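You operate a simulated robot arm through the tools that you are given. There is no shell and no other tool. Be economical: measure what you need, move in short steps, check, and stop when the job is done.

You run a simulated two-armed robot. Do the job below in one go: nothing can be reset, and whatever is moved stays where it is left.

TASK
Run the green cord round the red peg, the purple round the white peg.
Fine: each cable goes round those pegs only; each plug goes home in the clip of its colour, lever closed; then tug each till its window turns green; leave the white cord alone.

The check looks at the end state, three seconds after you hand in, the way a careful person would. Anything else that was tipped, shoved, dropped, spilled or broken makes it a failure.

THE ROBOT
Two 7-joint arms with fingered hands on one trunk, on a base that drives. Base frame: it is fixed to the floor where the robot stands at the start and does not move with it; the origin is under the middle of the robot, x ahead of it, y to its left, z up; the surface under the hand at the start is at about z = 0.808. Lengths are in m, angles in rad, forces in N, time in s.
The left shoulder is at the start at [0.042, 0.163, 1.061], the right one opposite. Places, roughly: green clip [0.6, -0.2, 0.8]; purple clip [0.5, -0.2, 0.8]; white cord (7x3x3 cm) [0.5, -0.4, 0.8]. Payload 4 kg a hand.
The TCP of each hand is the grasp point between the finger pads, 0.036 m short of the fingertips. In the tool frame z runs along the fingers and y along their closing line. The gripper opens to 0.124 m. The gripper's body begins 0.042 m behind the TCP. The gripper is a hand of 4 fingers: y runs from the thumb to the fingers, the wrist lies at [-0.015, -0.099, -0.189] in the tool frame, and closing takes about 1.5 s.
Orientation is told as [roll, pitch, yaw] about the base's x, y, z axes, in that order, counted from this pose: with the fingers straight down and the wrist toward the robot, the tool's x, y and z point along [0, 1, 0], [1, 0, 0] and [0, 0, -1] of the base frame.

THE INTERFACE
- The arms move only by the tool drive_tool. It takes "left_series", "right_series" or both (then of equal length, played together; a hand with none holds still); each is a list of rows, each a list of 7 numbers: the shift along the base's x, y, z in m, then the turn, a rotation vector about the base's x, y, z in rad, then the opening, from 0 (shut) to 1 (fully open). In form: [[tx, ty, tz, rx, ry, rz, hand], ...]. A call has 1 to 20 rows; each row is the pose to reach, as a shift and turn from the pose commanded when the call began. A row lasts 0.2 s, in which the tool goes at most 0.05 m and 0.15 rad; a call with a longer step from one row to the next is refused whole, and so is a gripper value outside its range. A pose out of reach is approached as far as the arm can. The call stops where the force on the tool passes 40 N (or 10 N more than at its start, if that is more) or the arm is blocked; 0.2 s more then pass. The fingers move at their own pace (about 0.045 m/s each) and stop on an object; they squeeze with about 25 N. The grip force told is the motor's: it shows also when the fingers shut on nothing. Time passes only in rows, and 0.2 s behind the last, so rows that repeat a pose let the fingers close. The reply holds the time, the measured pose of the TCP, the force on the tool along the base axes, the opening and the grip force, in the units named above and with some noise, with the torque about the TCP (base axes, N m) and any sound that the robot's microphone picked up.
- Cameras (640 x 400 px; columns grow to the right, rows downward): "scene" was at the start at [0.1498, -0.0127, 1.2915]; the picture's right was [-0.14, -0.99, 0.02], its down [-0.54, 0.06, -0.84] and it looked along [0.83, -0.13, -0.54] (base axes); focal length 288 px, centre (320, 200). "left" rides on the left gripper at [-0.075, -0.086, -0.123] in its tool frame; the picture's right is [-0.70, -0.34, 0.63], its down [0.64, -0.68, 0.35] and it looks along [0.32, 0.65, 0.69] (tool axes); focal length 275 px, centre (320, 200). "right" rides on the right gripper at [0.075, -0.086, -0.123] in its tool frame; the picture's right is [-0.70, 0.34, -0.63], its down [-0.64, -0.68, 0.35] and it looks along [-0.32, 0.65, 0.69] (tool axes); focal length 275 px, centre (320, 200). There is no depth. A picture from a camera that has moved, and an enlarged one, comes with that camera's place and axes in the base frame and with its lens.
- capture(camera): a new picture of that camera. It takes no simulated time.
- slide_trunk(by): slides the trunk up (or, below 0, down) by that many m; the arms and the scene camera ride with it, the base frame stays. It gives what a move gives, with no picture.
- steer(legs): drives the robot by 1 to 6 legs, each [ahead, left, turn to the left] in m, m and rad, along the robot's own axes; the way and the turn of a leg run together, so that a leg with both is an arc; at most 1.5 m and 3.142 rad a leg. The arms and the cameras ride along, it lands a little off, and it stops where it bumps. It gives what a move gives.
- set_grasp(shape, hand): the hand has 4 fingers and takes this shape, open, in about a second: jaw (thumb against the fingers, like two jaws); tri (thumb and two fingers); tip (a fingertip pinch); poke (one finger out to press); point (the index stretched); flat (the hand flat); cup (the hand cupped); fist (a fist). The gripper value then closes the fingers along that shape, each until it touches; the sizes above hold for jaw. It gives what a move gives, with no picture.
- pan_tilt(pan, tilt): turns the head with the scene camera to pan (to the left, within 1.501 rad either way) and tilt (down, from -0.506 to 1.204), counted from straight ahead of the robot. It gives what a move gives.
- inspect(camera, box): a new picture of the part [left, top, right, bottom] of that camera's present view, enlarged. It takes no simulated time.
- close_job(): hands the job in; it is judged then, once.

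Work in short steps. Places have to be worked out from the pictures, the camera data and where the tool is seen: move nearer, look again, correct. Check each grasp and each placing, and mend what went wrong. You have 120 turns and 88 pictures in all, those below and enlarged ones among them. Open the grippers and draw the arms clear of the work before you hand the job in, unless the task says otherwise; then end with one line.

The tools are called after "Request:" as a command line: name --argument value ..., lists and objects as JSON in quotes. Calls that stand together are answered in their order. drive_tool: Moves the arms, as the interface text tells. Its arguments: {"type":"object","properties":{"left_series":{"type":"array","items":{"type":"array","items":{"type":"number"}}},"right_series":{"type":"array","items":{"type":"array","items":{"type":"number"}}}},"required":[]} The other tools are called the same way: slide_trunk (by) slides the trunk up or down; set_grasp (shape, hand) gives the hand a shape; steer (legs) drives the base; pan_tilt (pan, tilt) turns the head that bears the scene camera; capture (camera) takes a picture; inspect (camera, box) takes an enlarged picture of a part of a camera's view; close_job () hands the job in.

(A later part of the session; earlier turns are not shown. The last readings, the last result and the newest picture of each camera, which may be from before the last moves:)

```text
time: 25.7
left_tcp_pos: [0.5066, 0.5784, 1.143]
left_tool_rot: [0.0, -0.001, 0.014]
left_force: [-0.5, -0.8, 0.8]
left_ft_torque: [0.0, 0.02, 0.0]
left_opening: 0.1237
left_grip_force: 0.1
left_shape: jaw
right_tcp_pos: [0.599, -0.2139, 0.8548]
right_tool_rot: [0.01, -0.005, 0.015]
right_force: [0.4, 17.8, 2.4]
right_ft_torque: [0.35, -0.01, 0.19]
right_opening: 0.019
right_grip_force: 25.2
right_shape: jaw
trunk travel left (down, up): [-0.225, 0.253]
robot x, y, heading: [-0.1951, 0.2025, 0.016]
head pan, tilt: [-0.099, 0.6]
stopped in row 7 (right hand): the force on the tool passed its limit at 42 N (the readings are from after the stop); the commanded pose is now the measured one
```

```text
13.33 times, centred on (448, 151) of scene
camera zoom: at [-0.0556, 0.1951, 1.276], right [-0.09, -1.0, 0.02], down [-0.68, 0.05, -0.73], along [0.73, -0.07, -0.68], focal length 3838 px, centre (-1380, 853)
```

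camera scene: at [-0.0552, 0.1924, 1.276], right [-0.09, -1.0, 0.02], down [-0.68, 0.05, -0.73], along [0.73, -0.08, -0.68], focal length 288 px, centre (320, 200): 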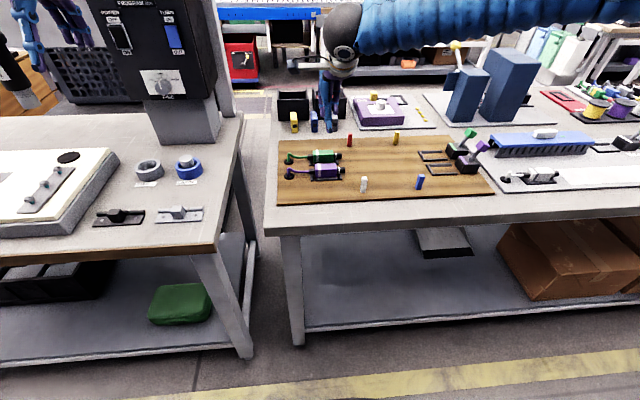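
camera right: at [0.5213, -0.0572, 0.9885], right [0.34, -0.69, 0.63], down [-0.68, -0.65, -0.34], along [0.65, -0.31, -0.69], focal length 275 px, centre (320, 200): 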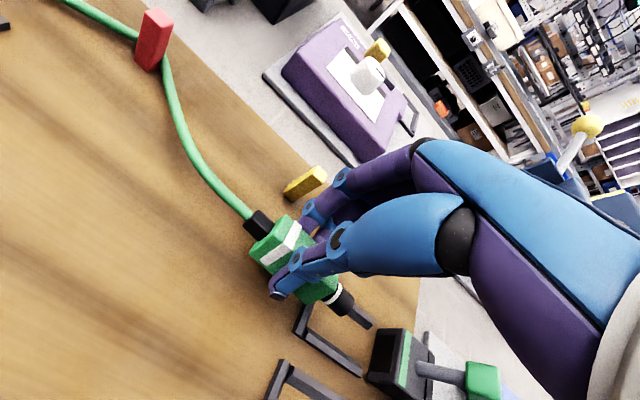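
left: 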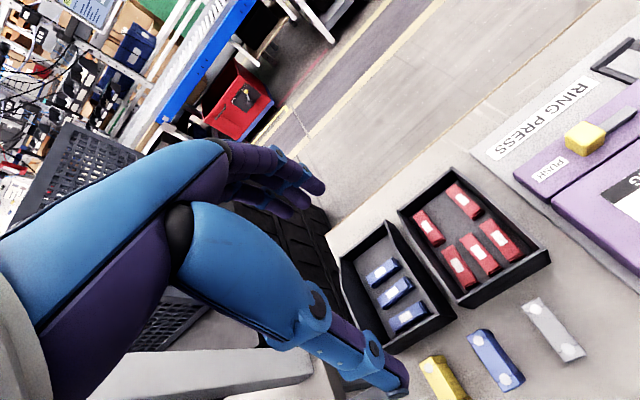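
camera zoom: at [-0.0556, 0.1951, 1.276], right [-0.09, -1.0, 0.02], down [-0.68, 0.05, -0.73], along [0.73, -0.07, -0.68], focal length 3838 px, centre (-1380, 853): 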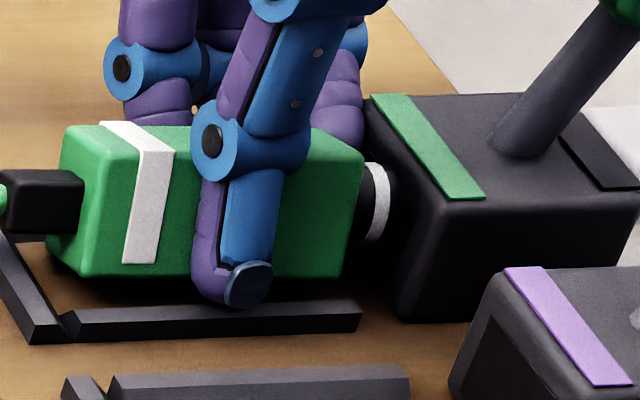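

Only straight axial resistance remains (no side force); the plug still floats a few mm since the fingertips ride on the rails. I release it so it drops into the frame, raise a bit and look.

Request:
drive_tool --right_series '[[0, 0.002, 0, 0, 0, 0, 0.1], [0, 0.002, 0, 0, 0, 0, 0.2], [0, 0.002, 0, 0, 0, 0, 0.3], [0, 0.002, 0, 0, 0, 0, 0.36], [0, 0.002, 0.02, 0, 0, 0, 0.36], [0, 0.002, 0.05, 0, 0, 0, 0.36], [0, 0.002, 0.09, 0, 0, 0, 0.36]]'

Request:
inspect --camera "scene" --box '[415, 130, 475, 170]'

Request:
inspect --camera "right" --box '[200, 220, 400, 380]'

```text
time: 27.3
left_tcp_pos: [0.5062, 0.5784, 1.1456]
left_tool_rot: [0.001, -0.002, 0.012]
left_force: [0.2, 0.7, 0.1]
left_ft_torque: [0.0, -0.01, 0.02]
left_opening: 0.1239
left_grip_force: 0.1
left_shape: jaw
right_tcp_pos: [0.5988, -0.2144, 0.9448]
right_tool_rot: [0.009, -0.002, 0.009]
right_force: [-0.2, -1.0, 0.4]
right_ft_torque: [0.0, 0.0, -0.01]
right_opening: 0.0444
right_grip_force: 0.1
right_shape: jaw
trunk travel left (down, up): [-0.225, 0.253]
robot x, y, heading: [-0.1992, 0.2041, 0.01]
head pan, tilt: [-0.099, 0.6]
```

```text
10.00 times, centred on (445, 150) of scene
camera zoom: at [-0.0563, 0.1948, 1.2763], right [-0.09, -1.0, 0.02], down [-0.68, 0.05, -0.73], along [0.73, -0.07, -0.68], focal length 2879 px, centre (-930, 700)
```

zoom: 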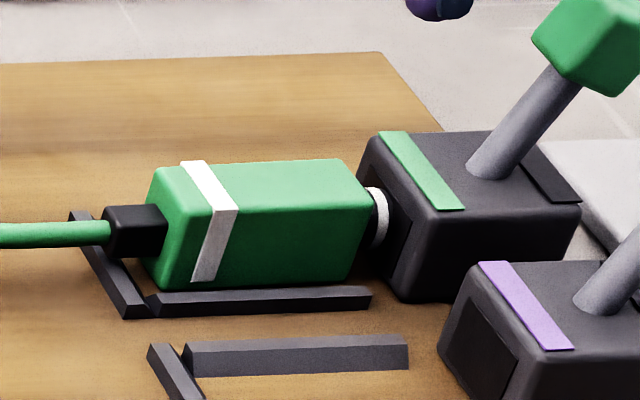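

```text
2.50 times, centred on (300, 300) of right
camera zoom: at [0.5123, -0.1418, 1.0688], right [0.34, -0.7, 0.63], down [-0.67, -0.65, -0.35], along [0.66, -0.3, -0.69], focal length 688 px, centre (370, -50)
```

zoom: 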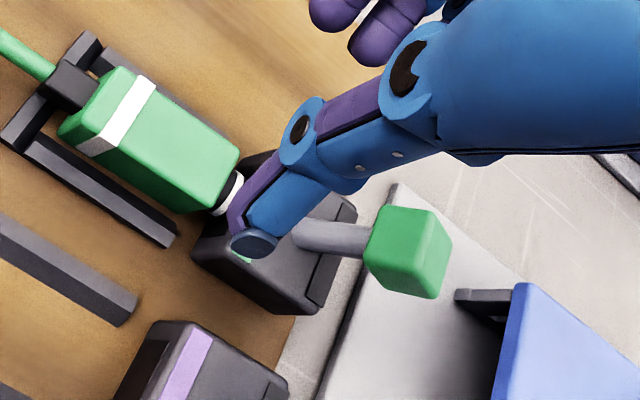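

The plug dropped level into the frame with its nose in the mouth. I regrip a bit higher (fingers clear of the rails) and push again.

Request:
drive_tool --right_series '[[0, 0.003, -0.04, 0, 0, 0, 0.36], [0, 0.003, -0.075, 0, 0, 0, 0.36], [0, 0.003, -0.086, 0, 0, 0, 0.36], [0, 0.003, -0.086, 0, 0, 0, 0.2], [0, 0.003, -0.086, 0, 0, 0, 0], [0, 0.003, -0.086, 0, 0, 0, 0], [0, 0.003, -0.086, 0, 0, 0, 0], [0, 0.003, -0.086, 0, 0, 0, 0]]'

Request:
inspect --camera "scene" --box '[415, 130, 475, 170]'

```text
time: 29.1
left_tcp_pos: [0.5052, 0.5783, 1.143]
left_tool_rot: [0.0, 0.0, 0.012]
left_force: [0.8, -0.7, 0.5]
left_ft_torque: [-0.01, 0.0, -0.02]
left_opening: 0.1238
left_grip_force: 0.0
left_shape: jaw
right_tcp_pos: [0.5986, -0.2105, 0.8583]
right_tool_rot: [0.011, -0.004, 0.012]
right_force: [-0.8, -1.3, 3.4]
right_ft_torque: [-0.03, -0.03, 0.04]
right_opening: 0.0232
right_grip_force: 25.4
right_shape: jaw
trunk travel left (down, up): [-0.225, 0.253]
robot x, y, heading: [-0.1979, 0.2032, 0.008]
head pan, tilt: [-0.099, 0.6]
```

```text
10.00 times, centred on (445, 150) of scene
camera zoom: at [-0.0558, 0.1947, 1.2761], right [-0.09, -1.0, 0.02], down [-0.68, 0.05, -0.73], along [0.73, -0.07, -0.68], focal length 2879 px, centre (-930, 700)
```

zoom: 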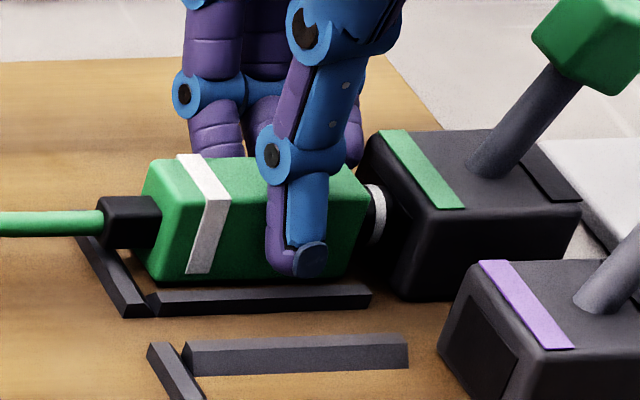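

Closing lifts the plug about 3 mm again, so I lower 4 mm with it gripped and then push along -y.

Request:
drive_tool --right_series '[[0, 0.001, -0.002, 0, 0, 0, 0], [0, 0.001, -0.004, 0, 0, 0, 0], [0, -0.002, -0.004, 0, 0, 0, 0], [0, -0.005, -0.004, 0, 0, 0, 0], [0, -0.008, -0.004, 0, 0, 0, 0], [0, -0.011, -0.004, 0, 0, 0, 0], [0, -0.014, -0.004, 0, 0, 0, 0]]'

Request:
inspect --camera "scene" --box '[415, 130, 475, 170]'

```text
time: 30.5
left_tcp_pos: [0.5042, 0.5799, 1.1444]
left_tool_rot: [0.0, 0.001, 0.015]
left_force: [0.6, -0.7, 0.0]
left_ft_torque: [-0.01, -0.02, 0.03]
left_opening: 0.1239
left_grip_force: 0.0
left_shape: jaw
right_tcp_pos: [0.5997, -0.2149, 0.8578]
right_tool_rot: [0.016, -0.011, 0.018]
right_force: [-5.3, 14.5, 13.2]
right_ft_torque: [0.45, 0.09, 0.3]
right_opening: 0.0235
right_grip_force: 25.3
right_shape: jaw
trunk travel left (down, up): [-0.225, 0.253]
robot x, y, heading: [-0.1985, 0.1987, 0.012]
head pan, tilt: [-0.099, 0.6]
stopped in row 7 (right hand): the force on the tool passed its limit at 42 N (the readings are from after the stop); the commanded pose is now the measured one
```

```text
10.00 times, centred on (445, 150) of scene
camera zoom: at [-0.0567, 0.196, 1.276], right [-0.09, -1.0, 0.02], down [-0.68, 0.05, -0.73], along [0.73, -0.07, -0.68], focal length 2879 px, centre (-930, 700)
```

zoom: 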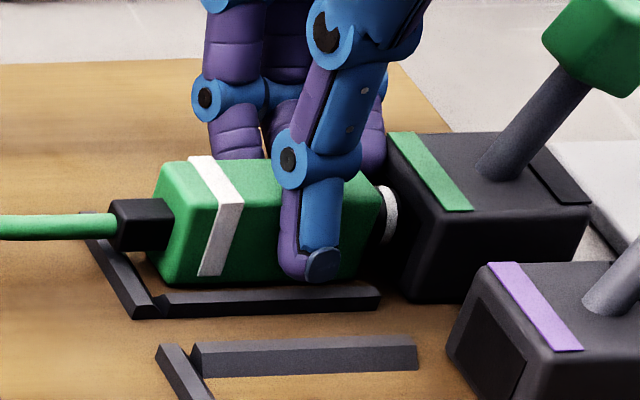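

It stops hard at the same depth each time (about 12 mm in, up to the white ring), so I judge the plug home. I release, lift, and position the closed hand behind the green lever to swing it toward the plug.

Request:
drive_tool --right_series '[[0, 0, 0, 0, 0, 0, 0.15], [0, 0, 0, 0, 0, 0, 0.3], [0, 0, 0, 0, 0, 0, 0.36], [0, 0, 0.03, 0, 0, 0, 0.36], [0, 0, 0.07, 0, 0, 0, 0.36], [0, 0, 0.11, 0, 0, 0, 0.2], [0.002, -0.04, 0.12, 0, 0, 0, 0], [0.003, -0.08, 0.12, 0, 0, 0, 0], [0.004, -0.12, 0.12, 0, 0, 0, 0], [0.006, -0.145, 0.12, 0, 0, 0, 0], [0.006, -0.145, 0.09, 0, 0, 0, 0]]'

Request:
capture --camera "right"

Request:
inspect --camera "scene" --box '[410, 95, 520, 180]'

```text
time: 32.9
left_tcp_pos: [0.5062, 0.5782, 1.143]
left_tool_rot: [0.0, 0.001, 0.013]
left_force: [-0.6, 0.0, 0.1]
left_ft_torque: [0.01, 0.05, 0.0]
left_opening: 0.1236
left_grip_force: 0.1
left_shape: jaw
right_tcp_pos: [0.6042, -0.3616, 0.9439]
right_tool_rot: [0.014, -0.006, 0.015]
right_force: [0.2, 0.0, -0.5]
right_ft_torque: [0.0, 0.02, 0.0]
right_opening: 0.0001
right_grip_force: 25.5
right_shape: jaw
trunk travel left (down, up): [-0.225, 0.253]
robot x, y, heading: [-0.2012, 0.1991, 0.012]
head pan, tilt: [-0.099, 0.6]
```

```text
47 pictures are left
camera right: at [0.518, -0.29, 1.0675], right [0.34, -0.7, 0.63], down [-0.67, -0.65, -0.36], along [0.66, -0.29, -0.69], focal length 275 px, centre (320, 200)
```

right: 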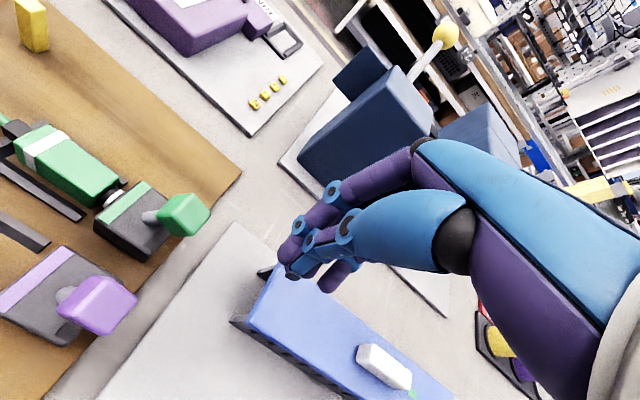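

```text
4.71 times, centred on (465, 138) of scene
camera zoom: at [-0.0547, 0.1948, 1.2758], right [-0.09, -1.0, 0.01], down [-0.68, 0.05, -0.73], along [0.73, -0.07, -0.68], focal length 1355 px, centre (-362, 494)
```

zoom: 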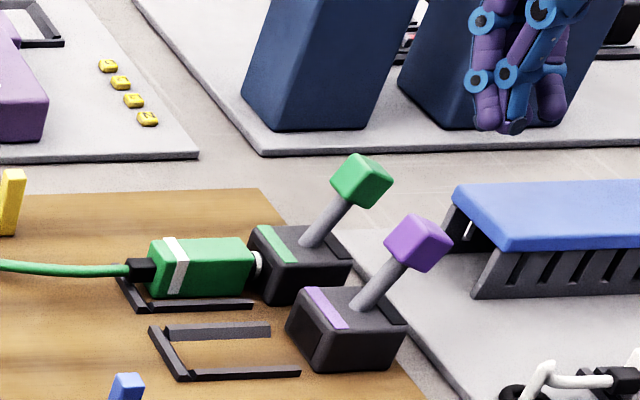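

The closed fingers span about ±0.03 in y. I move to y = -0.345, lower the tips to z ≈ 0.867 behind the green knob (clear of the blue guard), and push gently +y.

Request:
drive_tool --right_series '[[0.001, 0.017, 0, 0, 0, 0, 0], [0.001, 0.017, -0.02, 0, 0, 0, 0], [0.001, 0.017, -0.04, 0, 0, 0, 0], [0.001, 0.025, -0.04, 0, 0, 0, 0], [0.001, 0.035, -0.04, 0, 0, 0, 0], [0.001, 0.045, -0.04, 0, 0, 0, 0], [0.001, 0.055, -0.04, 0, 0, 0, 0], [0.001, 0.065, -0.04, 0, 0, 0, 0]]'

Request:
inspect --camera "scene" --box '[410, 95, 520, 180]'

```text
time: 34.7
left_tcp_pos: [0.5069, 0.5797, 1.1435]
left_tool_rot: [-0.001, -0.001, 0.011]
left_force: [0.3, -1.5, -0.1]
left_ft_torque: [0.0, -0.01, 0.0]
left_opening: 0.1239
left_grip_force: 0.1
left_shape: jaw
right_tcp_pos: [0.6052, -0.2975, 0.9053]
right_tool_rot: [0.014, -0.006, 0.016]
right_force: [0.0, -1.2, 0.6]
right_ft_torque: [-0.03, -0.01, -0.01]
right_opening: 0.0002
right_grip_force: 25.2
right_shape: jaw
trunk travel left (down, up): [-0.225, 0.253]
robot x, y, heading: [-0.1991, 0.2023, 0.012]
head pan, tilt: [-0.099, 0.6]
```

```text
4.71 times, centred on (465, 138) of scene
camera zoom: at [-0.0554, 0.1955, 1.276], right [-0.09, -1.0, 0.02], down [-0.68, 0.05, -0.73], along [0.73, -0.07, -0.68], focal length 1355 px, centre (-362, 494)
```

zoom: 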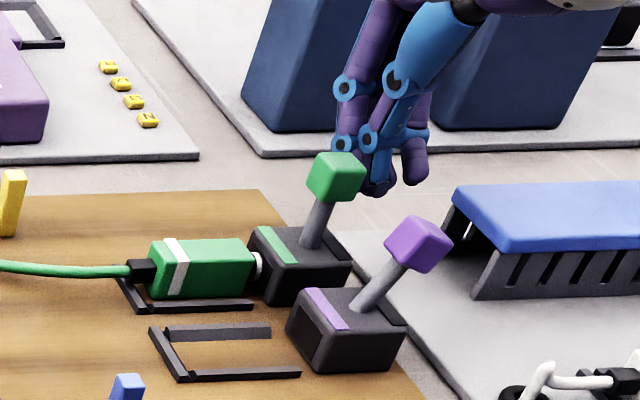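

The lever swings toward the plug with little force. I keep pushing +y and lower slightly to follow it.

Request:
drive_tool --right_series '[[0.001, 0.01, 0, 0, 0, 0, 0], [0.001, 0.02, 0, 0, 0, 0, 0], [0.001, 0.03, 0, 0, 0, 0, 0], [0.001, 0.04, -0.003, 0, 0, 0, 0], [0.001, 0.05, -0.006, 0, 0, 0, 0], [0.001, 0.06, -0.009, 0, 0, 0, 0]]'

Request:
inspect --camera "scene" --box '[410, 95, 520, 180]'

```text
time: 35.6
left_tcp_pos: [0.5075, 0.5771, 1.143]
left_tool_rot: [0.0, 0.001, 0.011]
left_force: [-1.1, 0.7, -1.1]
left_ft_torque: [0.0, -0.01, -0.06]
left_opening: 0.1239
left_grip_force: 0.1
left_shape: jaw
right_tcp_pos: [0.6075, -0.2784, 0.9034]
right_tool_rot: [0.004, -0.008, 0.007]
right_force: [3.6, -19.2, 1.2]
right_ft_torque: [-0.55, -0.1, -0.06]
right_opening: 0.0
right_grip_force: 24.4
right_shape: jaw
trunk travel left (down, up): [-0.225, 0.253]
robot x, y, heading: [-0.2026, 0.2012, 0.011]
head pan, tilt: [-0.099, 0.6]
stopped in row 4 (right hand): the force on the tool passed its limit at 48 N (the readings are from after the stop); the commanded pose is now the measured one
```

```text
4.71 times, centred on (465, 138) of scene
camera zoom: at [-0.055, 0.194, 1.2759], right [-0.09, -1.0, 0.02], down [-0.68, 0.05, -0.73], along [0.73, -0.08, -0.68], focal length 1355 px, centre (-362, 494)
```

zoom: 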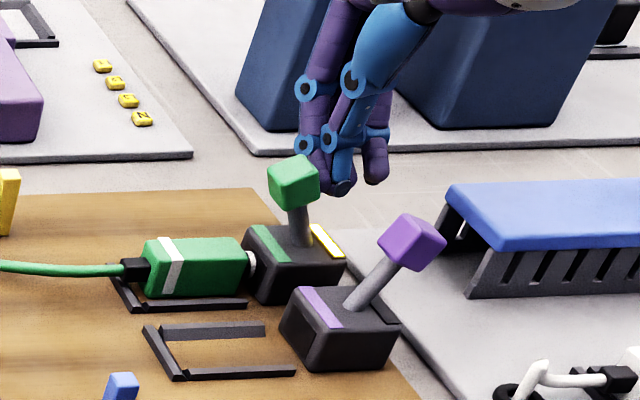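

The lever hit its stop just forward of upright and the window turned yellow: latched, waiting for the tug. I back away, go over to the plug, and grip it (a little toward the tail, away from the lever).

Request:
drive_tool --right_series '[[0, -0.02, 0, 0, 0, 0, 0], [0, -0.02, 0.04, 0, 0, 0, 0], [0, -0.02, 0.08, 0, 0, 0, 0.36], [-0.003, 0.02, 0.09, 0, 0, 0, 0.36], [-0.007, 0.06, 0.09, 0, 0, 0, 0.36], [-0.008, 0.071, 0.06, 0, 0, 0, 0.36], [-0.008, 0.071, 0.02, 0, 0, 0, 0.36], [-0.008, 0.071, -0.02, 0, 0, 0, 0.36], [-0.008, 0.071, -0.044, 0, 0, 0, 0.36], [-0.008, 0.071, -0.044, 0, 0, 0, 0.2], [-0.008, 0.071, -0.044, 0, 0, 0, 0], [-0.008, 0.071, -0.044, 0, 0, 0, 0], [-0.008, 0.071, -0.044, 0, 0, 0, 0], [-0.008, 0.071, -0.044, 0, 0, 0, 0]]'

Request:
inspect --camera "scene" --box '[410, 95, 520, 180]'

```text
time: 38.6
left_tcp_pos: [0.5058, 0.5767, 1.143]
left_tool_rot: [0.0, 0.001, 0.01]
left_force: [-0.9, 0.5, 0.7]
left_ft_torque: [0.0, -0.03, 0.02]
left_opening: 0.124
left_grip_force: 0.0
left_shape: jaw
right_tcp_pos: [0.5992, -0.2031, 0.8621]
right_tool_rot: [0.008, -0.009, 0.009]
right_force: [-0.4, 1.4, 1.5]
right_ft_torque: [0.01, 0.06, 0.07]
right_opening: 0.0213
right_grip_force: 25.1
right_shape: jaw
trunk travel left (down, up): [-0.225, 0.253]
robot x, y, heading: [-0.2011, 0.2008, 0.014]
head pan, tilt: [-0.099, 0.6]
```

```text
4.71 times, centred on (465, 138) of scene
camera zoom: at [-0.0554, 0.1945, 1.2761], right [-0.09, -1.0, 0.02], down [-0.68, 0.05, -0.73], along [0.73, -0.07, -0.68], focal length 1355 px, centre (-362, 494)
```

zoom: 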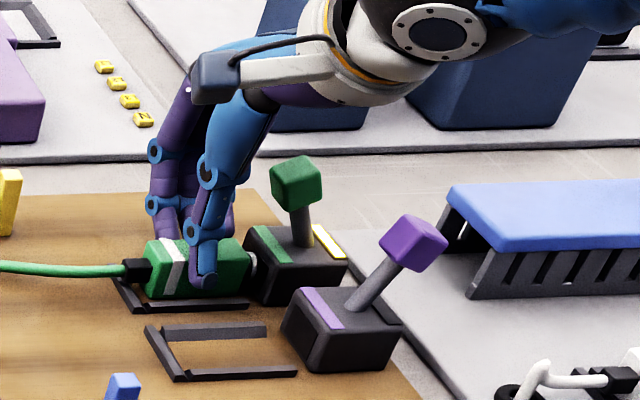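

The plug is gripped and the window is yellow. I tug gently in +y in millimetre steps, holding the pull for a moment.

Request:
drive_tool --right_series '[[0, 0.002, 0, 0, 0, 0, 0], [0, 0.004, 0, 0, 0, 0, 0], [0, 0.006, 0, 0, 0, 0, 0], [0, 0.007, 0, 0, 0, 0, 0], [0, 0.008, 0, 0, 0, 0, 0], [0, 0.008, 0, 0, 0, 0, 0]]'

Request:
inspect --camera "scene" --box '[410, 95, 520, 180]'

```text
time: 40.0
left_tcp_pos: [0.5061, 0.5767, 1.1448]
left_tool_rot: [0.002, 0.0, 0.01]
left_force: [0.7, -0.5, 0.5]
left_ft_torque: [-0.03, -0.02, 0.02]
left_opening: 0.1238
left_grip_force: 0.0
left_shape: jaw
right_tcp_pos: [0.599, -0.1982, 0.8614]
right_tool_rot: [0.009, -0.011, 0.008]
right_force: [-1.1, -25.5, 12.5]
right_ft_torque: [-0.75, -0.05, -0.19]
right_opening: 0.0211
right_grip_force: 25.6
right_shape: jaw
trunk travel left (down, up): [-0.225, 0.253]
robot x, y, heading: [-0.2, 0.1999, 0.007]
head pan, tilt: [-0.099, 0.6]
```

```text
4.71 times, centred on (465, 138) of scene
camera zoom: at [-0.0562, 0.193, 1.2762], right [-0.09, -1.0, 0.01], down [-0.68, 0.05, -0.73], along [0.73, -0.07, -0.68], focal length 1355 px, centre (-362, 494)
```

zoom: 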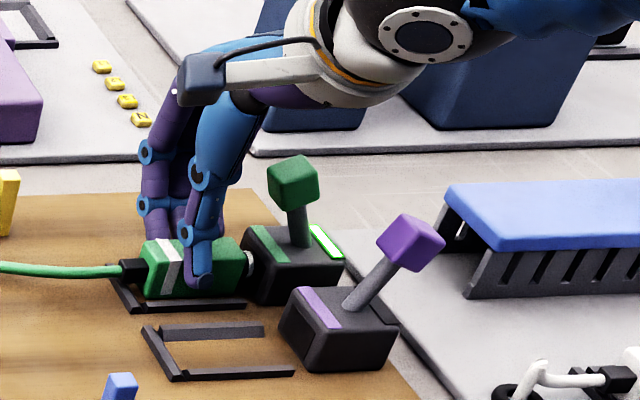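

The green window lit. I ease off the tug, release, rise, and go across to above the purple plug (~(0.542, 0.1145)).

Request:
drive_tool --right_series '[[0, -0.004, 0, 0, 0, 0, 0], [0, -0.004, 0, 0, 0, 0, 0.15], [0, -0.004, 0, 0, 0, 0, 0.3], [0, -0.004, 0, 0, 0, 0, 0.38], [0, -0.004, 0.04, 0, 0, 0, 0.38], [0, -0.004, 0.08, 0, 0, 0, 0.38], [-0.01, 0.04, 0.09, 0, 0, 0, 0.38], [-0.02, 0.085, 0.09, 0, 0, 0, 0.38], [-0.03, 0.13, 0.09, 0, 0, 0, 0.38], [-0.04, 0.175, 0.09, 0, 0, 0, 0.38], [-0.05, 0.22, 0.09, 0, 0, 0, 0.38], [-0.057, 0.265, 0.09, 0, 0, 0, 0.38], [-0.057, 0.31, 0.09, 0, 0, 0, 0.38], [-0.057, 0.312, 0.05, 0, 0, 0, 0.38], [-0.057, 0.312, 0.02, 0, 0, 0, 0.38]]'

Request:
inspect --camera "scene" --box '[305, 135, 355, 180]'

Request:
inspect --camera "right" --box '[180, 200, 340, 340]'

```text
time: 43.2
left_tcp_pos: [0.5068, 0.5776, 1.1423]
left_tool_rot: [0.0, 0.0, 0.01]
left_force: [-0.4, -0.1, -0.7]
left_ft_torque: [-0.03, -0.01, -0.01]
left_opening: 0.1238
left_grip_force: 0.1
left_shape: jaw
right_tcp_pos: [0.5439, 0.1142, 0.8818]
right_tool_rot: [0.009, -0.009, 0.011]
right_force: [0.1, -0.2, 0.8]
right_ft_torque: [-0.06, 0.01, -0.01]
right_opening: 0.047
right_grip_force: 0.0
right_shape: jaw
trunk travel left (down, up): [-0.225, 0.253]
robot x, y, heading: [-0.2016, 0.2034, 0.014]
head pan, tilt: [-0.099, 0.6]
```

```text
8.89 times, centred on (330, 158) of scene
camera zoom: at [-0.0547, 0.1947, 1.2759], right [-0.09, -1.0, 0.02], down [-0.68, 0.05, -0.73], along [0.73, -0.07, -0.68], focal length 2559 px, centre (231, 578)
```

zoom: 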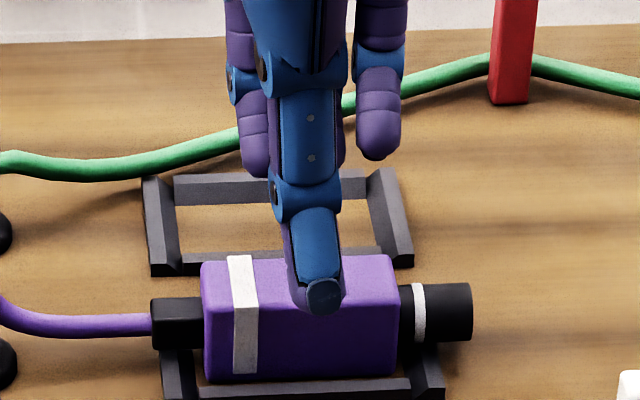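

```text
2.86 times, centred on (260, 270) of right
camera zoom: at [0.4573, 0.1867, 1.0053], right [0.34, -0.7, 0.63], down [-0.67, -0.65, -0.36], along [0.66, -0.3, -0.69], focal length 786 px, centre (491, 0)
```

zoom: 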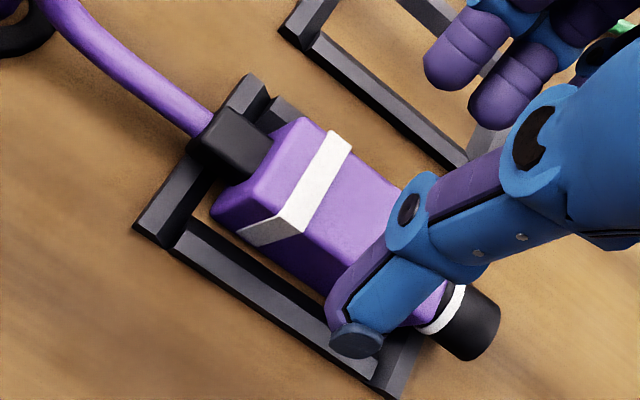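

The fingers bracket the purple plug and the green cord hangs nicely round the red peg. I lower to z ≈ 0.857 and close.

Request:
drive_tool --right_series '[[0.001, 0.002, -0.013, 0, 0, 0, 0.38], [0.001, 0.002, -0.025, 0, 0, 0, 0.38], [0.001, 0.002, -0.025, 0, 0, 0, 0.2], [0.001, 0.002, -0.025, 0, 0, 0, 0], [0.001, 0.002, -0.025, 0, 0, 0, 0], [0.001, 0.002, -0.025, 0, 0, 0, 0], [0.001, 0.002, -0.025, 0, 0, 0, 0], [0.001, 0.002, 0.0, 0, 0, 0, 0], [0.001, 0.002, 0.005, 0, 0, 0, 0]]'

Request:
inspect --camera "scene" --box '[280, 120, 380, 200]'

```text
time: 45.2
left_tcp_pos: [0.5074, 0.5773, 1.1428]
left_tool_rot: [0.001, 0.001, 0.01]
left_force: [0.7, 1.2, 0.2]
left_ft_torque: [-0.01, 0.01, -0.03]
left_opening: 0.1238
left_grip_force: 0.2
left_shape: jaw
right_tcp_pos: [0.5431, 0.117, 0.8851]
right_tool_rot: [0.007, -0.007, 0.011]
right_force: [0.1, 0.5, -0.3]
right_ft_torque: [0.01, 0.03, 0.0]
right_opening: 0.0238
right_grip_force: 25.0
right_shape: jaw
trunk travel left (down, up): [-0.225, 0.253]
robot x, y, heading: [-0.1974, 0.202, 0.01]
head pan, tilt: [-0.099, 0.6]
```

```text
5.00 times, centred on (330, 160) of scene
camera zoom: at [-0.0547, 0.1944, 1.2759], right [-0.09, -1.0, 0.02], down [-0.68, 0.05, -0.73], along [0.73, -0.07, -0.68], focal length 1439 px, centre (270, 400)
```

zoom: 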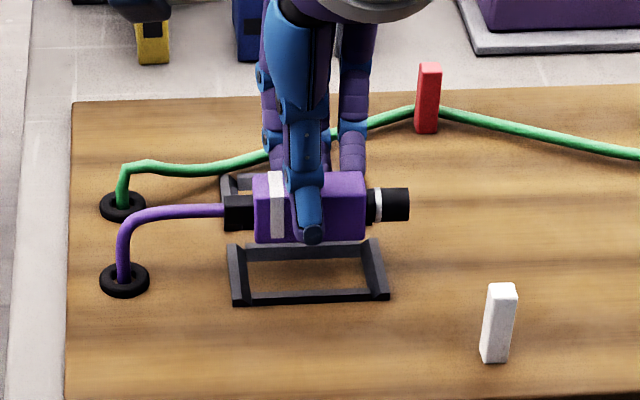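

Purple is held. Now I take it to the near side (x ≈ 0.42), past the white peg (≈(0.468, 0.031)) to y ≈ -0.038, and lower there.

Request:
drive_tool --right_series '[[-0.035, 0, 0, 0, 0, 0, 0], [-0.07, 0, 0, 0, 0, 0, 0], [-0.1, 0, 0, 0, 0, 0, 0], [-0.123, 0, 0, 0, 0, 0, 0], [-0.123, -0.03, 0, 0, 0, 0, 0], [-0.123, -0.06, 0, 0, 0, 0, 0], [-0.123, -0.09, 0, 0, 0, 0, 0], [-0.123, -0.12, 0, 0, 0, 0, 0], [-0.123, -0.145, 0, 0, 0, 0, 0], [-0.123, -0.155, -0.01, 0, 0, 0, 0], [-0.123, -0.155, -0.023, 0, 0, 0, 0], [-0.123, -0.155, -0.023, 0, 0, 0, 0]]'

Request:
inspect --camera "scene" --box '[270, 100, 450, 220]'

```text
time: 47.8
left_tcp_pos: [0.5064, 0.5763, 1.1428]
left_tool_rot: [-0.001, -0.002, 0.01]
left_force: [0.2, 0.6, 0.7]
left_ft_torque: [-0.01, 0.02, 0.01]
left_opening: 0.1239
left_grip_force: 0.0
left_shape: jaw
right_tcp_pos: [0.4184, -0.0383, 0.8615]
right_tool_rot: [0.01, -0.009, 0.009]
right_force: [-0.4, -0.1, -0.3]
right_ft_torque: [-0.03, -0.02, 0.01]
right_opening: 0.0235
right_grip_force: 25.1
right_shape: jaw
trunk travel left (down, up): [-0.225, 0.253]
robot x, y, heading: [-0.2025, 0.2017, 0.008]
head pan, tilt: [-0.099, 0.6]
```

```text
3.33 times, centred on (360, 160) of scene
camera zoom: at [-0.0554, 0.1944, 1.2761], right [-0.09, -1.0, 0.02], down [-0.68, 0.05, -0.73], along [0.73, -0.07, -0.68], focal length 960 px, centre (187, 333)
```

zoom: 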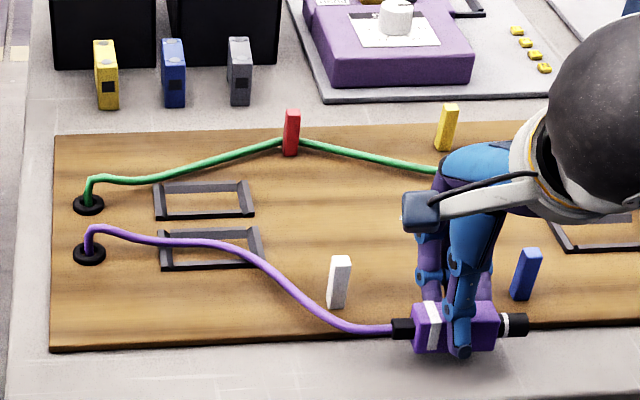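

The purple cord passes on the near side of the white peg, nose 14 mm clear of the blue peg. I move in to the lane x ≈ 0.542 and then up to y ≈ -0.13.

Request:
drive_tool --right_series '[[0.03, 0, 0, 0, 0, 0, 0], [0.06, 0, 0, 0, 0, 0, 0], [0.09, 0, 0, 0, 0, 0, 0], [0.12, 0, 0, 0, 0, 0, 0], [0.122, -0.03, 0, 0, 0, 0, 0], [0.122, -0.06, 0, 0, 0, 0, 0], [0.122, -0.09, 0.004, 0, 0, 0, 0], [0.122, -0.12, 0.005, 0, 0, 0, 0], [0.122, -0.15, 0.003, 0, 0, 0, 0], [0.122, -0.15, 0.001, 0, 0, 0, 0]]'

Request:
inspect --camera "scene" --box '[270, 110, 500, 210]'

Request:
inspect --camera "scene" --box '[415, 135, 485, 185]'

Request:
inspect --camera "right" --box '[240, 220, 440, 380]'

```text
time: 50.0
left_tcp_pos: [0.5078, 0.5786, 1.1436]
left_tool_rot: [0.0, 0.0, 0.011]
left_force: [-0.3, 0.2, -0.2]
left_ft_torque: [-0.02, 0.0, -0.03]
left_opening: 0.1234
left_grip_force: 0.0
left_shape: jaw
right_tcp_pos: [0.5423, -0.1879, 0.8656]
right_tool_rot: [0.006, -0.007, 0.008]
right_force: [-0.1, 0.4, -0.2]
right_ft_torque: [0.04, 0.0, 0.0]
right_opening: 0.0236
right_grip_force: 25.0
right_shape: jaw
trunk travel left (down, up): [-0.225, 0.253]
robot x, y, heading: [-0.1982, 0.2009, 0.011]
head pan, tilt: [-0.099, 0.6]
```

```text
2.78 times, centred on (385, 160) of scene
camera zoom: at [-0.0549, 0.1948, 1.2759], right [-0.09, -1.0, 0.02], down [-0.68, 0.05, -0.73], along [0.73, -0.07, -0.68], focal length 801 px, centre (139, 311)
```

zoom: 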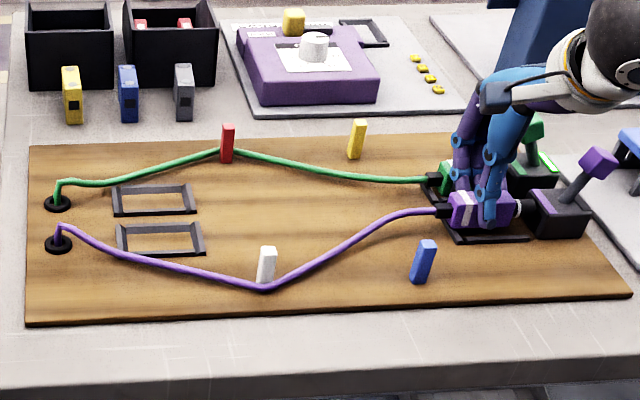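

```text
8.00 times, centred on (450, 160) of scene
camera zoom: at [-0.0549, 0.1948, 1.2759], right [-0.09, -1.0, 0.02], down [-0.68, 0.05, -0.73], along [0.73, -0.07, -0.68], focal length 2303 px, centre (-720, 520)
```

zoom: 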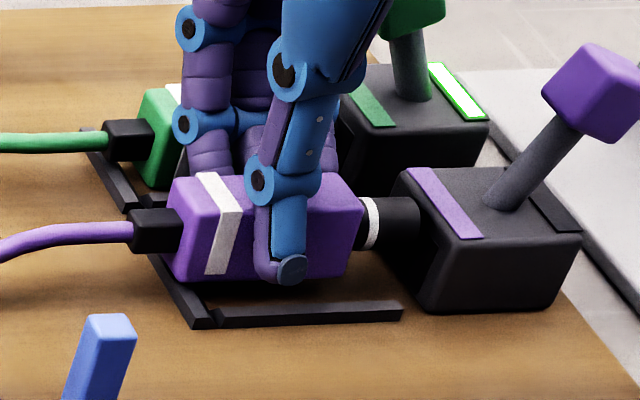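

```text
2.50 times, centred on (340, 300) of right
camera zoom: at [0.4559, -0.1158, 0.9882], right [0.34, -0.7, 0.63], down [-0.67, -0.65, -0.36], along [0.66, -0.3, -0.69], focal length 688 px, centre (270, -50)
```

zoom: 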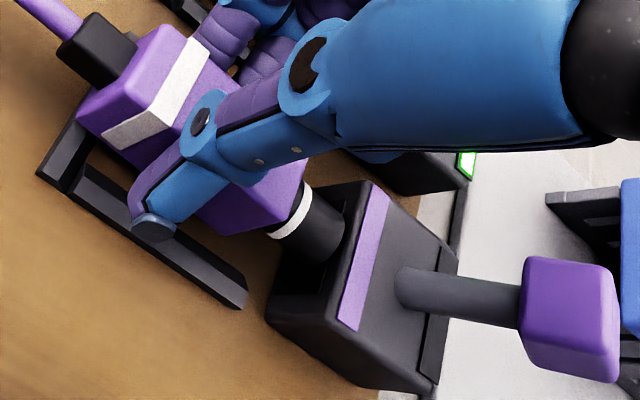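

The route is right: purple round white only, green window lit. I shift -4 mm in x, tilt the nose down, ease it in, then level and push home.

Request:
drive_tool --right_series '[[-0.004, -0.003, 0, 0.08, 0, 0, 0], [-0.004, -0.006, -0.001, 0.15, 0, 0, 0], [-0.004, -0.012, -0.002, 0.15, 0, 0, 0], [-0.004, -0.018, -0.002, 0.15, 0, 0, 0], [-0.004, -0.024, -0.003, 0.15, 0, 0, 0], [-0.004, -0.027, -0.003, 0.15, 0, 0, 0], [-0.004, -0.027, -0.006, 0.07, 0, 0, 0], [-0.004, -0.027, -0.008, 0, 0, 0, 0], [-0.004, -0.029, -0.008, 0, 0, 0, 0], [-0.004, -0.031, -0.008, 0, 0, 0, 0], [-0.004, -0.033, -0.008, 0, 0, 0, 0], [-0.004, -0.035, -0.008, 0, 0, 0, 0]]'

Request:
inspect --camera "scene" --box '[415, 135, 485, 185]'

```text
time: 52.3
left_tcp_pos: [0.5056, 0.5795, 1.1437]
left_tool_rot: [-0.001, 0.001, 0.013]
left_force: [0.4, 0.3, 0.7]
left_ft_torque: [0.03, 0.01, 0.0]
left_opening: 0.1237
left_grip_force: 0.2
left_shape: jaw
right_tcp_pos: [0.5383, -0.2131, 0.8587]
right_tool_rot: [0.014, -0.012, 0.015]
right_force: [0.0, 17.3, 8.4]
right_ft_torque: [0.52, 0.0, 0.1]
right_opening: 0.0219
right_grip_force: 25.1
right_shape: jaw
trunk travel left (down, up): [-0.225, 0.253]
robot x, y, heading: [-0.1966, 0.2033, 0.015]
head pan, tilt: [-0.099, 0.6]
stopped in row 11 (right hand): the force on the tool passed its limit at 41 N (the readings are from after the stop); the commanded pose is now the measured one
```

```text
8.00 times, centred on (450, 160) of scene
camera zoom: at [-0.0559, 0.1953, 1.276], right [-0.09, -1.0, 0.02], down [-0.68, 0.05, -0.73], along [0.73, -0.07, -0.68], focal length 2303 px, centre (-720, 520)
```

zoom: 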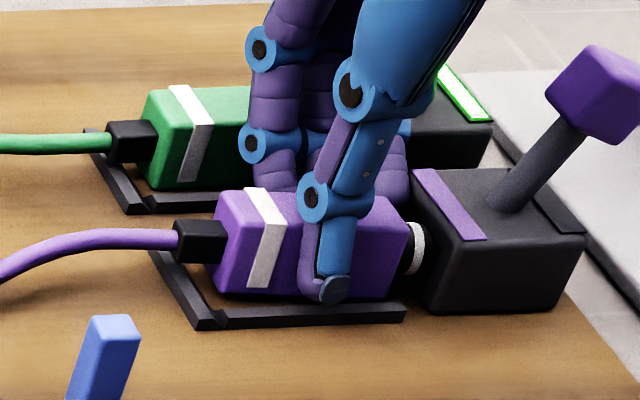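

It seems at the same depth as green was. I relax slightly and push once more to confirm the hard stop.

Request:
drive_tool --right_series '[[0, 0.002, 0, 0, 0, 0, 0], [0, 0.002, -0.002, 0, 0, 0, 0], [0, -0.001, -0.002, 0, 0, 0, 0], [0, -0.003, -0.002, 0, 0, 0, 0], [0, -0.005, -0.002, 0, 0, 0, 0], [0, -0.007, -0.002, 0, 0, 0, 0], [0, -0.009, -0.002, 0, 0, 0, 0]]'

Request:
inspect --camera "right" --box '[240, 220, 440, 380]'

```text
time: 53.4
left_tcp_pos: [0.5041, 0.5796, 1.1433]
left_tool_rot: [0.001, 0.0, 0.015]
left_force: [-0.6, -0.3, -0.5]
left_ft_torque: [0.0, 0.01, 0.01]
left_opening: 0.1235
left_grip_force: 0.0
left_shape: jaw
right_tcp_pos: [0.5388, -0.2129, 0.8582]
right_tool_rot: [0.014, -0.015, 0.02]
right_force: [-3.4, 16.7, 13.1]
right_ft_torque: [0.5, 0.16, 0.07]
right_opening: 0.0225
right_grip_force: 25.0
right_shape: jaw
trunk travel left (down, up): [-0.225, 0.253]
robot x, y, heading: [-0.2003, 0.2018, 0.009]
head pan, tilt: [-0.099, 0.6]
stopped in row 5 (right hand): the force on the tool passed its limit at 41 N (the readings are from after the stop); the commanded pose is now the measured one
```

```text
2.50 times, centred on (340, 300) of right
camera zoom: at [0.4513, -0.142, 0.9807], right [0.34, -0.7, 0.63], down [-0.66, -0.65, -0.37], along [0.67, -0.29, -0.69], focal length 688 px, centre (270, -50)
```

zoom: 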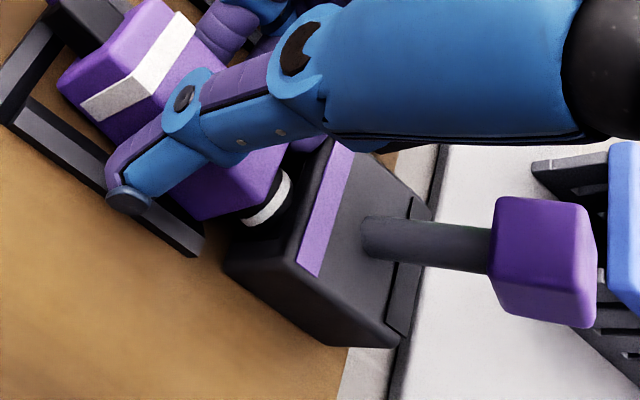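

Same hard stop and picture as green: home. I release, rise, and go behind the purple lever with the hand closed.

Request:
drive_tool --right_series '[[0, 0, 0, 0, 0, 0, 0.12], [0, 0, 0, 0, 0, 0, 0.25], [0, 0, 0, 0, 0, 0, 0.3], [0, 0, 0.03, 0, 0, 0, 0.3], [0, 0, 0.07, 0, 0, 0, 0.3], [0, 0, 0.11, 0, 0, 0, 0.2], [0.001, -0.04, 0.12, 0, 0, 0, 0], [0.003, -0.08, 0.12, 0, 0, 0, 0], [0.005, -0.12, 0.12, 0, 0, 0, 0], [0.005, -0.134, 0.11, 0, 0, 0, 0], [0.005, -0.134, 0.08, 0, 0, 0, 0], [0.005, -0.134, 0.048, 0, 0, 0, 0]]'

Request:
inspect --camera "scene" --box '[410, 95, 520, 180]'

```text
time: 56.0
left_tcp_pos: [0.507, 0.5785, 1.1431]
left_tool_rot: [0.0, 0.001, 0.012]
left_force: [0.8, -0.3, -0.2]
left_ft_torque: [0.04, -0.01, -0.03]
left_opening: 0.1238
left_grip_force: 0.1
left_shape: jaw
right_tcp_pos: [0.5439, -0.3493, 0.9029]
right_tool_rot: [0.012, -0.01, 0.015]
right_force: [0.1, 0.3, -0.4]
right_ft_torque: [0.03, 0.03, 0.04]
right_opening: 0.0
right_grip_force: 25.4
right_shape: jaw
trunk travel left (down, up): [-0.225, 0.253]
robot x, y, heading: [-0.2005, 0.2026, 0.01]
head pan, tilt: [-0.099, 0.6]
```

```text
4.71 times, centred on (465, 138) of scene
camera zoom: at [-0.0548, 0.1949, 1.2759], right [-0.09, -1.0, 0.02], down [-0.68, 0.05, -0.73], along [0.73, -0.07, -0.68], focal length 1355 px, centre (-362, 494)
```

zoom: 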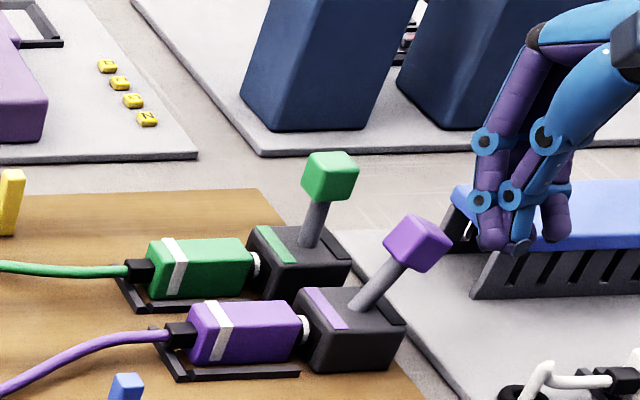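

The green lever got dragged back part-way during my retreat (its window is dark again), so I'll redo green after purple and rise straight up in future. First I push the purple lever closed.

Request:
drive_tool --right_series '[[0, 0.015, 0, 0, 0, 0, 0], [0, 0.03, 0, 0, 0, 0, 0], [0, 0.04, 0, 0, 0, 0, 0], [0, 0.05, 0, 0, 0, 0, 0], [0, 0.06, 0, 0, 0, 0, 0], [0, 0.067, 0, 0, 0, 0, 0], [0, 0.074, 0, 0, 0, 0, 0], [0, 0.08, 0, 0, 0, 0, 0], [0, 0.086, 0, 0, 0, 0, 0], [0, 0.092, 0, 0, 0, 0, 0]]'

Request:
inspect --camera "scene" --box '[410, 95, 520, 180]'

```text
time: 57.9
left_tcp_pos: [0.507, 0.5756, 1.1442]
left_tool_rot: [-0.001, 0.0, 0.01]
left_force: [-0.2, 0.2, -0.1]
left_ft_torque: [-0.01, 0.01, 0.0]
left_opening: 0.1238
left_grip_force: 0.1
left_shape: jaw
right_tcp_pos: [0.544, -0.2785, 0.9035]
right_tool_rot: [0.006, -0.013, 0.006]
right_force: [1.9, -19.3, 2.0]
right_ft_torque: [-0.51, -0.05, -0.1]
right_opening: 0.0
right_grip_force: 24.8
right_shape: jaw
trunk travel left (down, up): [-0.225, 0.253]
robot x, y, heading: [-0.2019, 0.199, 0.009]
head pan, tilt: [-0.099, 0.6]
stopped in row 9 (right hand): the force on the tool passed its limit at 45 N (the readings are from after the stop); the commanded pose is now the measured one
```

```text
4.71 times, centred on (465, 138) of scene
camera zoom: at [-0.0551, 0.1937, 1.276], right [-0.09, -1.0, 0.02], down [-0.68, 0.05, -0.73], along [0.73, -0.08, -0.68], focal length 1355 px, centre (-362, 494)
```

zoom: 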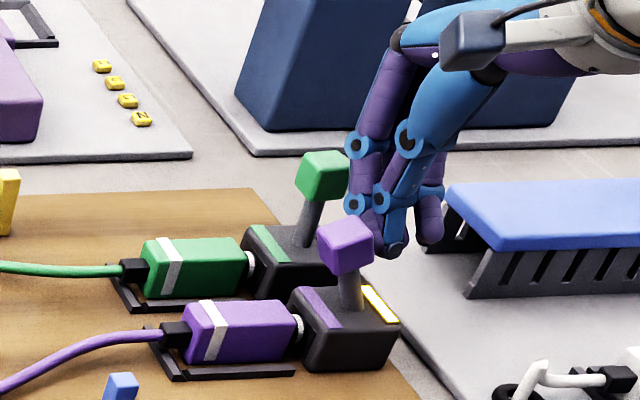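

Purple window is yellow. I back off, rise straight, then come over the purple plug, grip it nearer the tail and tug.

Request:
drive_tool --right_series '[[0, -0.008, 0, 0, 0, 0, 0], [0, -0.008, 0.04, 0, 0, 0, 0], [0, -0.008, 0.08, 0, 0, 0, 0.2], [0, -0.008, 0.11, 0, 0, 0, 0.34], [0, -0.008, 0.11, 0, 0, 0, 0.34], [-0.002, 0.035, 0.11, 0, 0, 0, 0.34], [-0.005, 0.076, 0.11, 0, 0, 0, 0.34], [-0.005, 0.076, 0.11, 0, 0, 0, 0.34], [-0.005, 0.076, 0.07, 0, 0, 0, 0.34], [-0.005, 0.076, 0.03, 0, 0, 0, 0.34], [-0.005, 0.076, -0.01, 0, 0, 0, 0.34], [-0.005, 0.076, -0.042, 0, 0, 0, 0.34], [-0.005, 0.076, -0.043, 0, 0, 0, 0.2], [-0.005, 0.076, -0.043, 0, 0, 0, 0], [-0.005, 0.076, -0.043, 0, 0, 0, 0], [-0.005, 0.076, -0.043, 0, 0, 0, 0], [-0.005, 0.076, -0.043, 0, 0, 0, 0]]'

Request:
inspect --camera "scene" --box '[410, 95, 520, 180]'

```text
time: 61.5
left_tcp_pos: [0.5061, 0.5783, 1.1439]
left_tool_rot: [0.001, 0.0, 0.011]
left_force: [0.4, 0.8, 0.6]
left_ft_torque: [-0.04, 0.03, 0.0]
left_opening: 0.1236
left_grip_force: 0.1
left_shape: jaw
right_tcp_pos: [0.5396, -0.1991, 0.8601]
right_tool_rot: [0.008, -0.014, 0.008]
right_force: [-2.6, -1.4, 3.0]
right_ft_torque: [-0.02, 0.11, 0.03]
right_opening: 0.023
right_grip_force: 24.7
right_shape: jaw
trunk travel left (down, up): [-0.225, 0.253]
robot x, y, heading: [-0.1973, 0.1998, 0.007]
head pan, tilt: [-0.099, 0.6]
```

```text
4.71 times, centred on (465, 138) of scene
camera zoom: at [-0.0555, 0.1943, 1.2761], right [-0.09, -1.0, 0.02], down [-0.68, 0.05, -0.73], along [0.73, -0.07, -0.68], focal length 1355 px, centre (-362, 494)
```

zoom: 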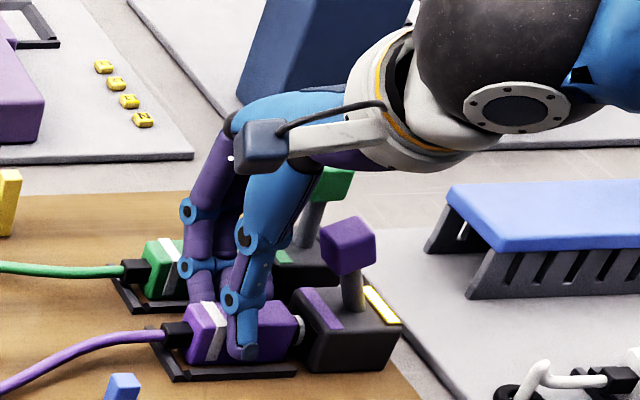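

Gripped; window still yellow. I also see how the palm could press the closed green lever, so green comes last. Now I tug purple.

Request:
drive_tool --right_series '[[0, 0.002, 0, 0, 0, 0, 0], [0, 0.004, 0, 0, 0, 0, 0], [0, 0.006, 0, 0, 0, 0, 0], [0, 0.007, 0, 0, 0, 0, 0], [0, 0.008, 0, 0, 0, 0, 0], [0, 0.008, 0, 0, 0, 0, 0]]'

Request:
inspect --camera "scene" --box '[410, 95, 520, 180]'

```text
time: 62.9
left_tcp_pos: [0.5069, 0.5767, 1.1452]
left_tool_rot: [0.002, -0.001, 0.012]
left_force: [0.0, 0.6, -0.4]
left_ft_torque: [-0.01, -0.03, -0.01]
left_opening: 0.1237
left_grip_force: 0.0
left_shape: jaw
right_tcp_pos: [0.5389, -0.1917, 0.8608]
right_tool_rot: [0.008, -0.014, 0.01]
right_force: [5.6, -29.4, 6.0]
right_ft_torque: [-0.83, -0.15, -0.07]
right_opening: 0.0225
right_grip_force: 24.7
right_shape: jaw
trunk travel left (down, up): [-0.225, 0.253]
robot x, y, heading: [-0.1988, 0.1972, 0.012]
head pan, tilt: [-0.099, 0.6]
```

```text
4.71 times, centred on (465, 138) of scene
camera zoom: at [-0.0551, 0.1924, 1.2761], right [-0.09, -1.0, 0.01], down [-0.68, 0.05, -0.73], along [0.73, -0.07, -0.68], focal length 1355 px, centre (-362, 494)
```

zoom: 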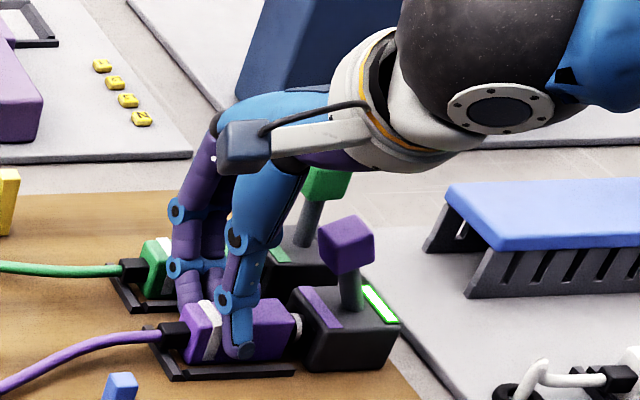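

Purple window is green. I ease off, release, rise straight up to z ≈ 1.0, then go over and down behind the green lever.

Request:
drive_tool --right_series '[[0, -0.006, 0, 0, 0, 0, 0], [0, -0.006, 0, 0, 0, 0, 0.12], [0, -0.006, 0, 0, 0, 0, 0.25], [0, -0.006, 0, 0, 0, 0, 0.34], [0, -0.006, 0.04, 0, 0, 0, 0.34], [0, -0.006, 0.08, 0, 0, 0, 0.34], [0, -0.006, 0.12, 0, 0, 0, 0.2], [0, -0.006, 0.15, 0, 0, 0, 0], [0.01, -0.01, 0.15, 0, 0, 0, 0], [0.03, -0.05, 0.15, 0, 0, 0, 0], [0.05, -0.09, 0.15, 0, 0, 0, 0], [0.066, -0.13, 0.15, 0, 0, 0, 0], [0.066, -0.153, 0.15, 0, 0, 0, 0], [0.066, -0.153, 0.15, 0, 0, 0, 0], [0.066, -0.153, 0.11, 0, 0, 0, 0], [0.066, -0.153, 0.07, 0, 0, 0, 0], [0.066, -0.153, 0.044, 0, 0, 0, 0]]'

Request:
inspect --camera "scene" --box '[410, 95, 520, 180]'

```text
time: 66.5
left_tcp_pos: [0.5078, 0.5763, 1.1425]
left_tool_rot: [0.0, -0.001, 0.011]
left_force: [-0.1, -0.7, -0.2]
left_ft_torque: [0.04, 0.03, 0.02]
left_opening: 0.1239
left_grip_force: 0.0
left_shape: jaw
right_tcp_pos: [0.6035, -0.3444, 0.9038]
right_tool_rot: [0.009, -0.012, 0.008]
right_force: [-0.4, -0.3, -0.6]
right_ft_torque: [0.05, 0.0, -0.01]
right_opening: 0.0001
right_grip_force: 24.9
right_shape: jaw
trunk travel left (down, up): [-0.225, 0.253]
robot x, y, heading: [-0.2005, 0.1981, 0.007]
head pan, tilt: [-0.099, 0.6]
```

```text
4.71 times, centred on (465, 138) of scene
camera zoom: at [-0.0547, 0.1937, 1.2759], right [-0.09, -1.0, 0.01], down [-0.68, 0.05, -0.73], along [0.73, -0.07, -0.68], focal length 1355 px, centre (-362, 494)
```

zoom: 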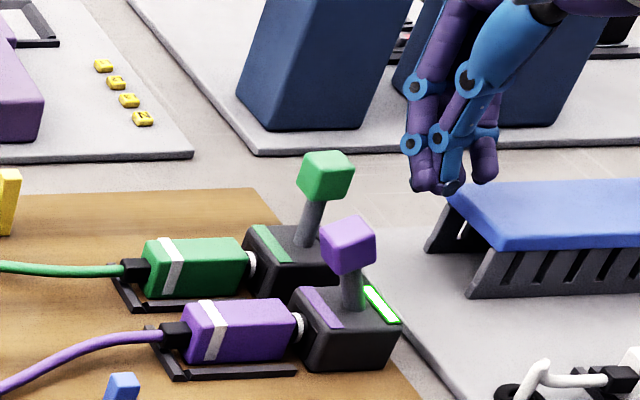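

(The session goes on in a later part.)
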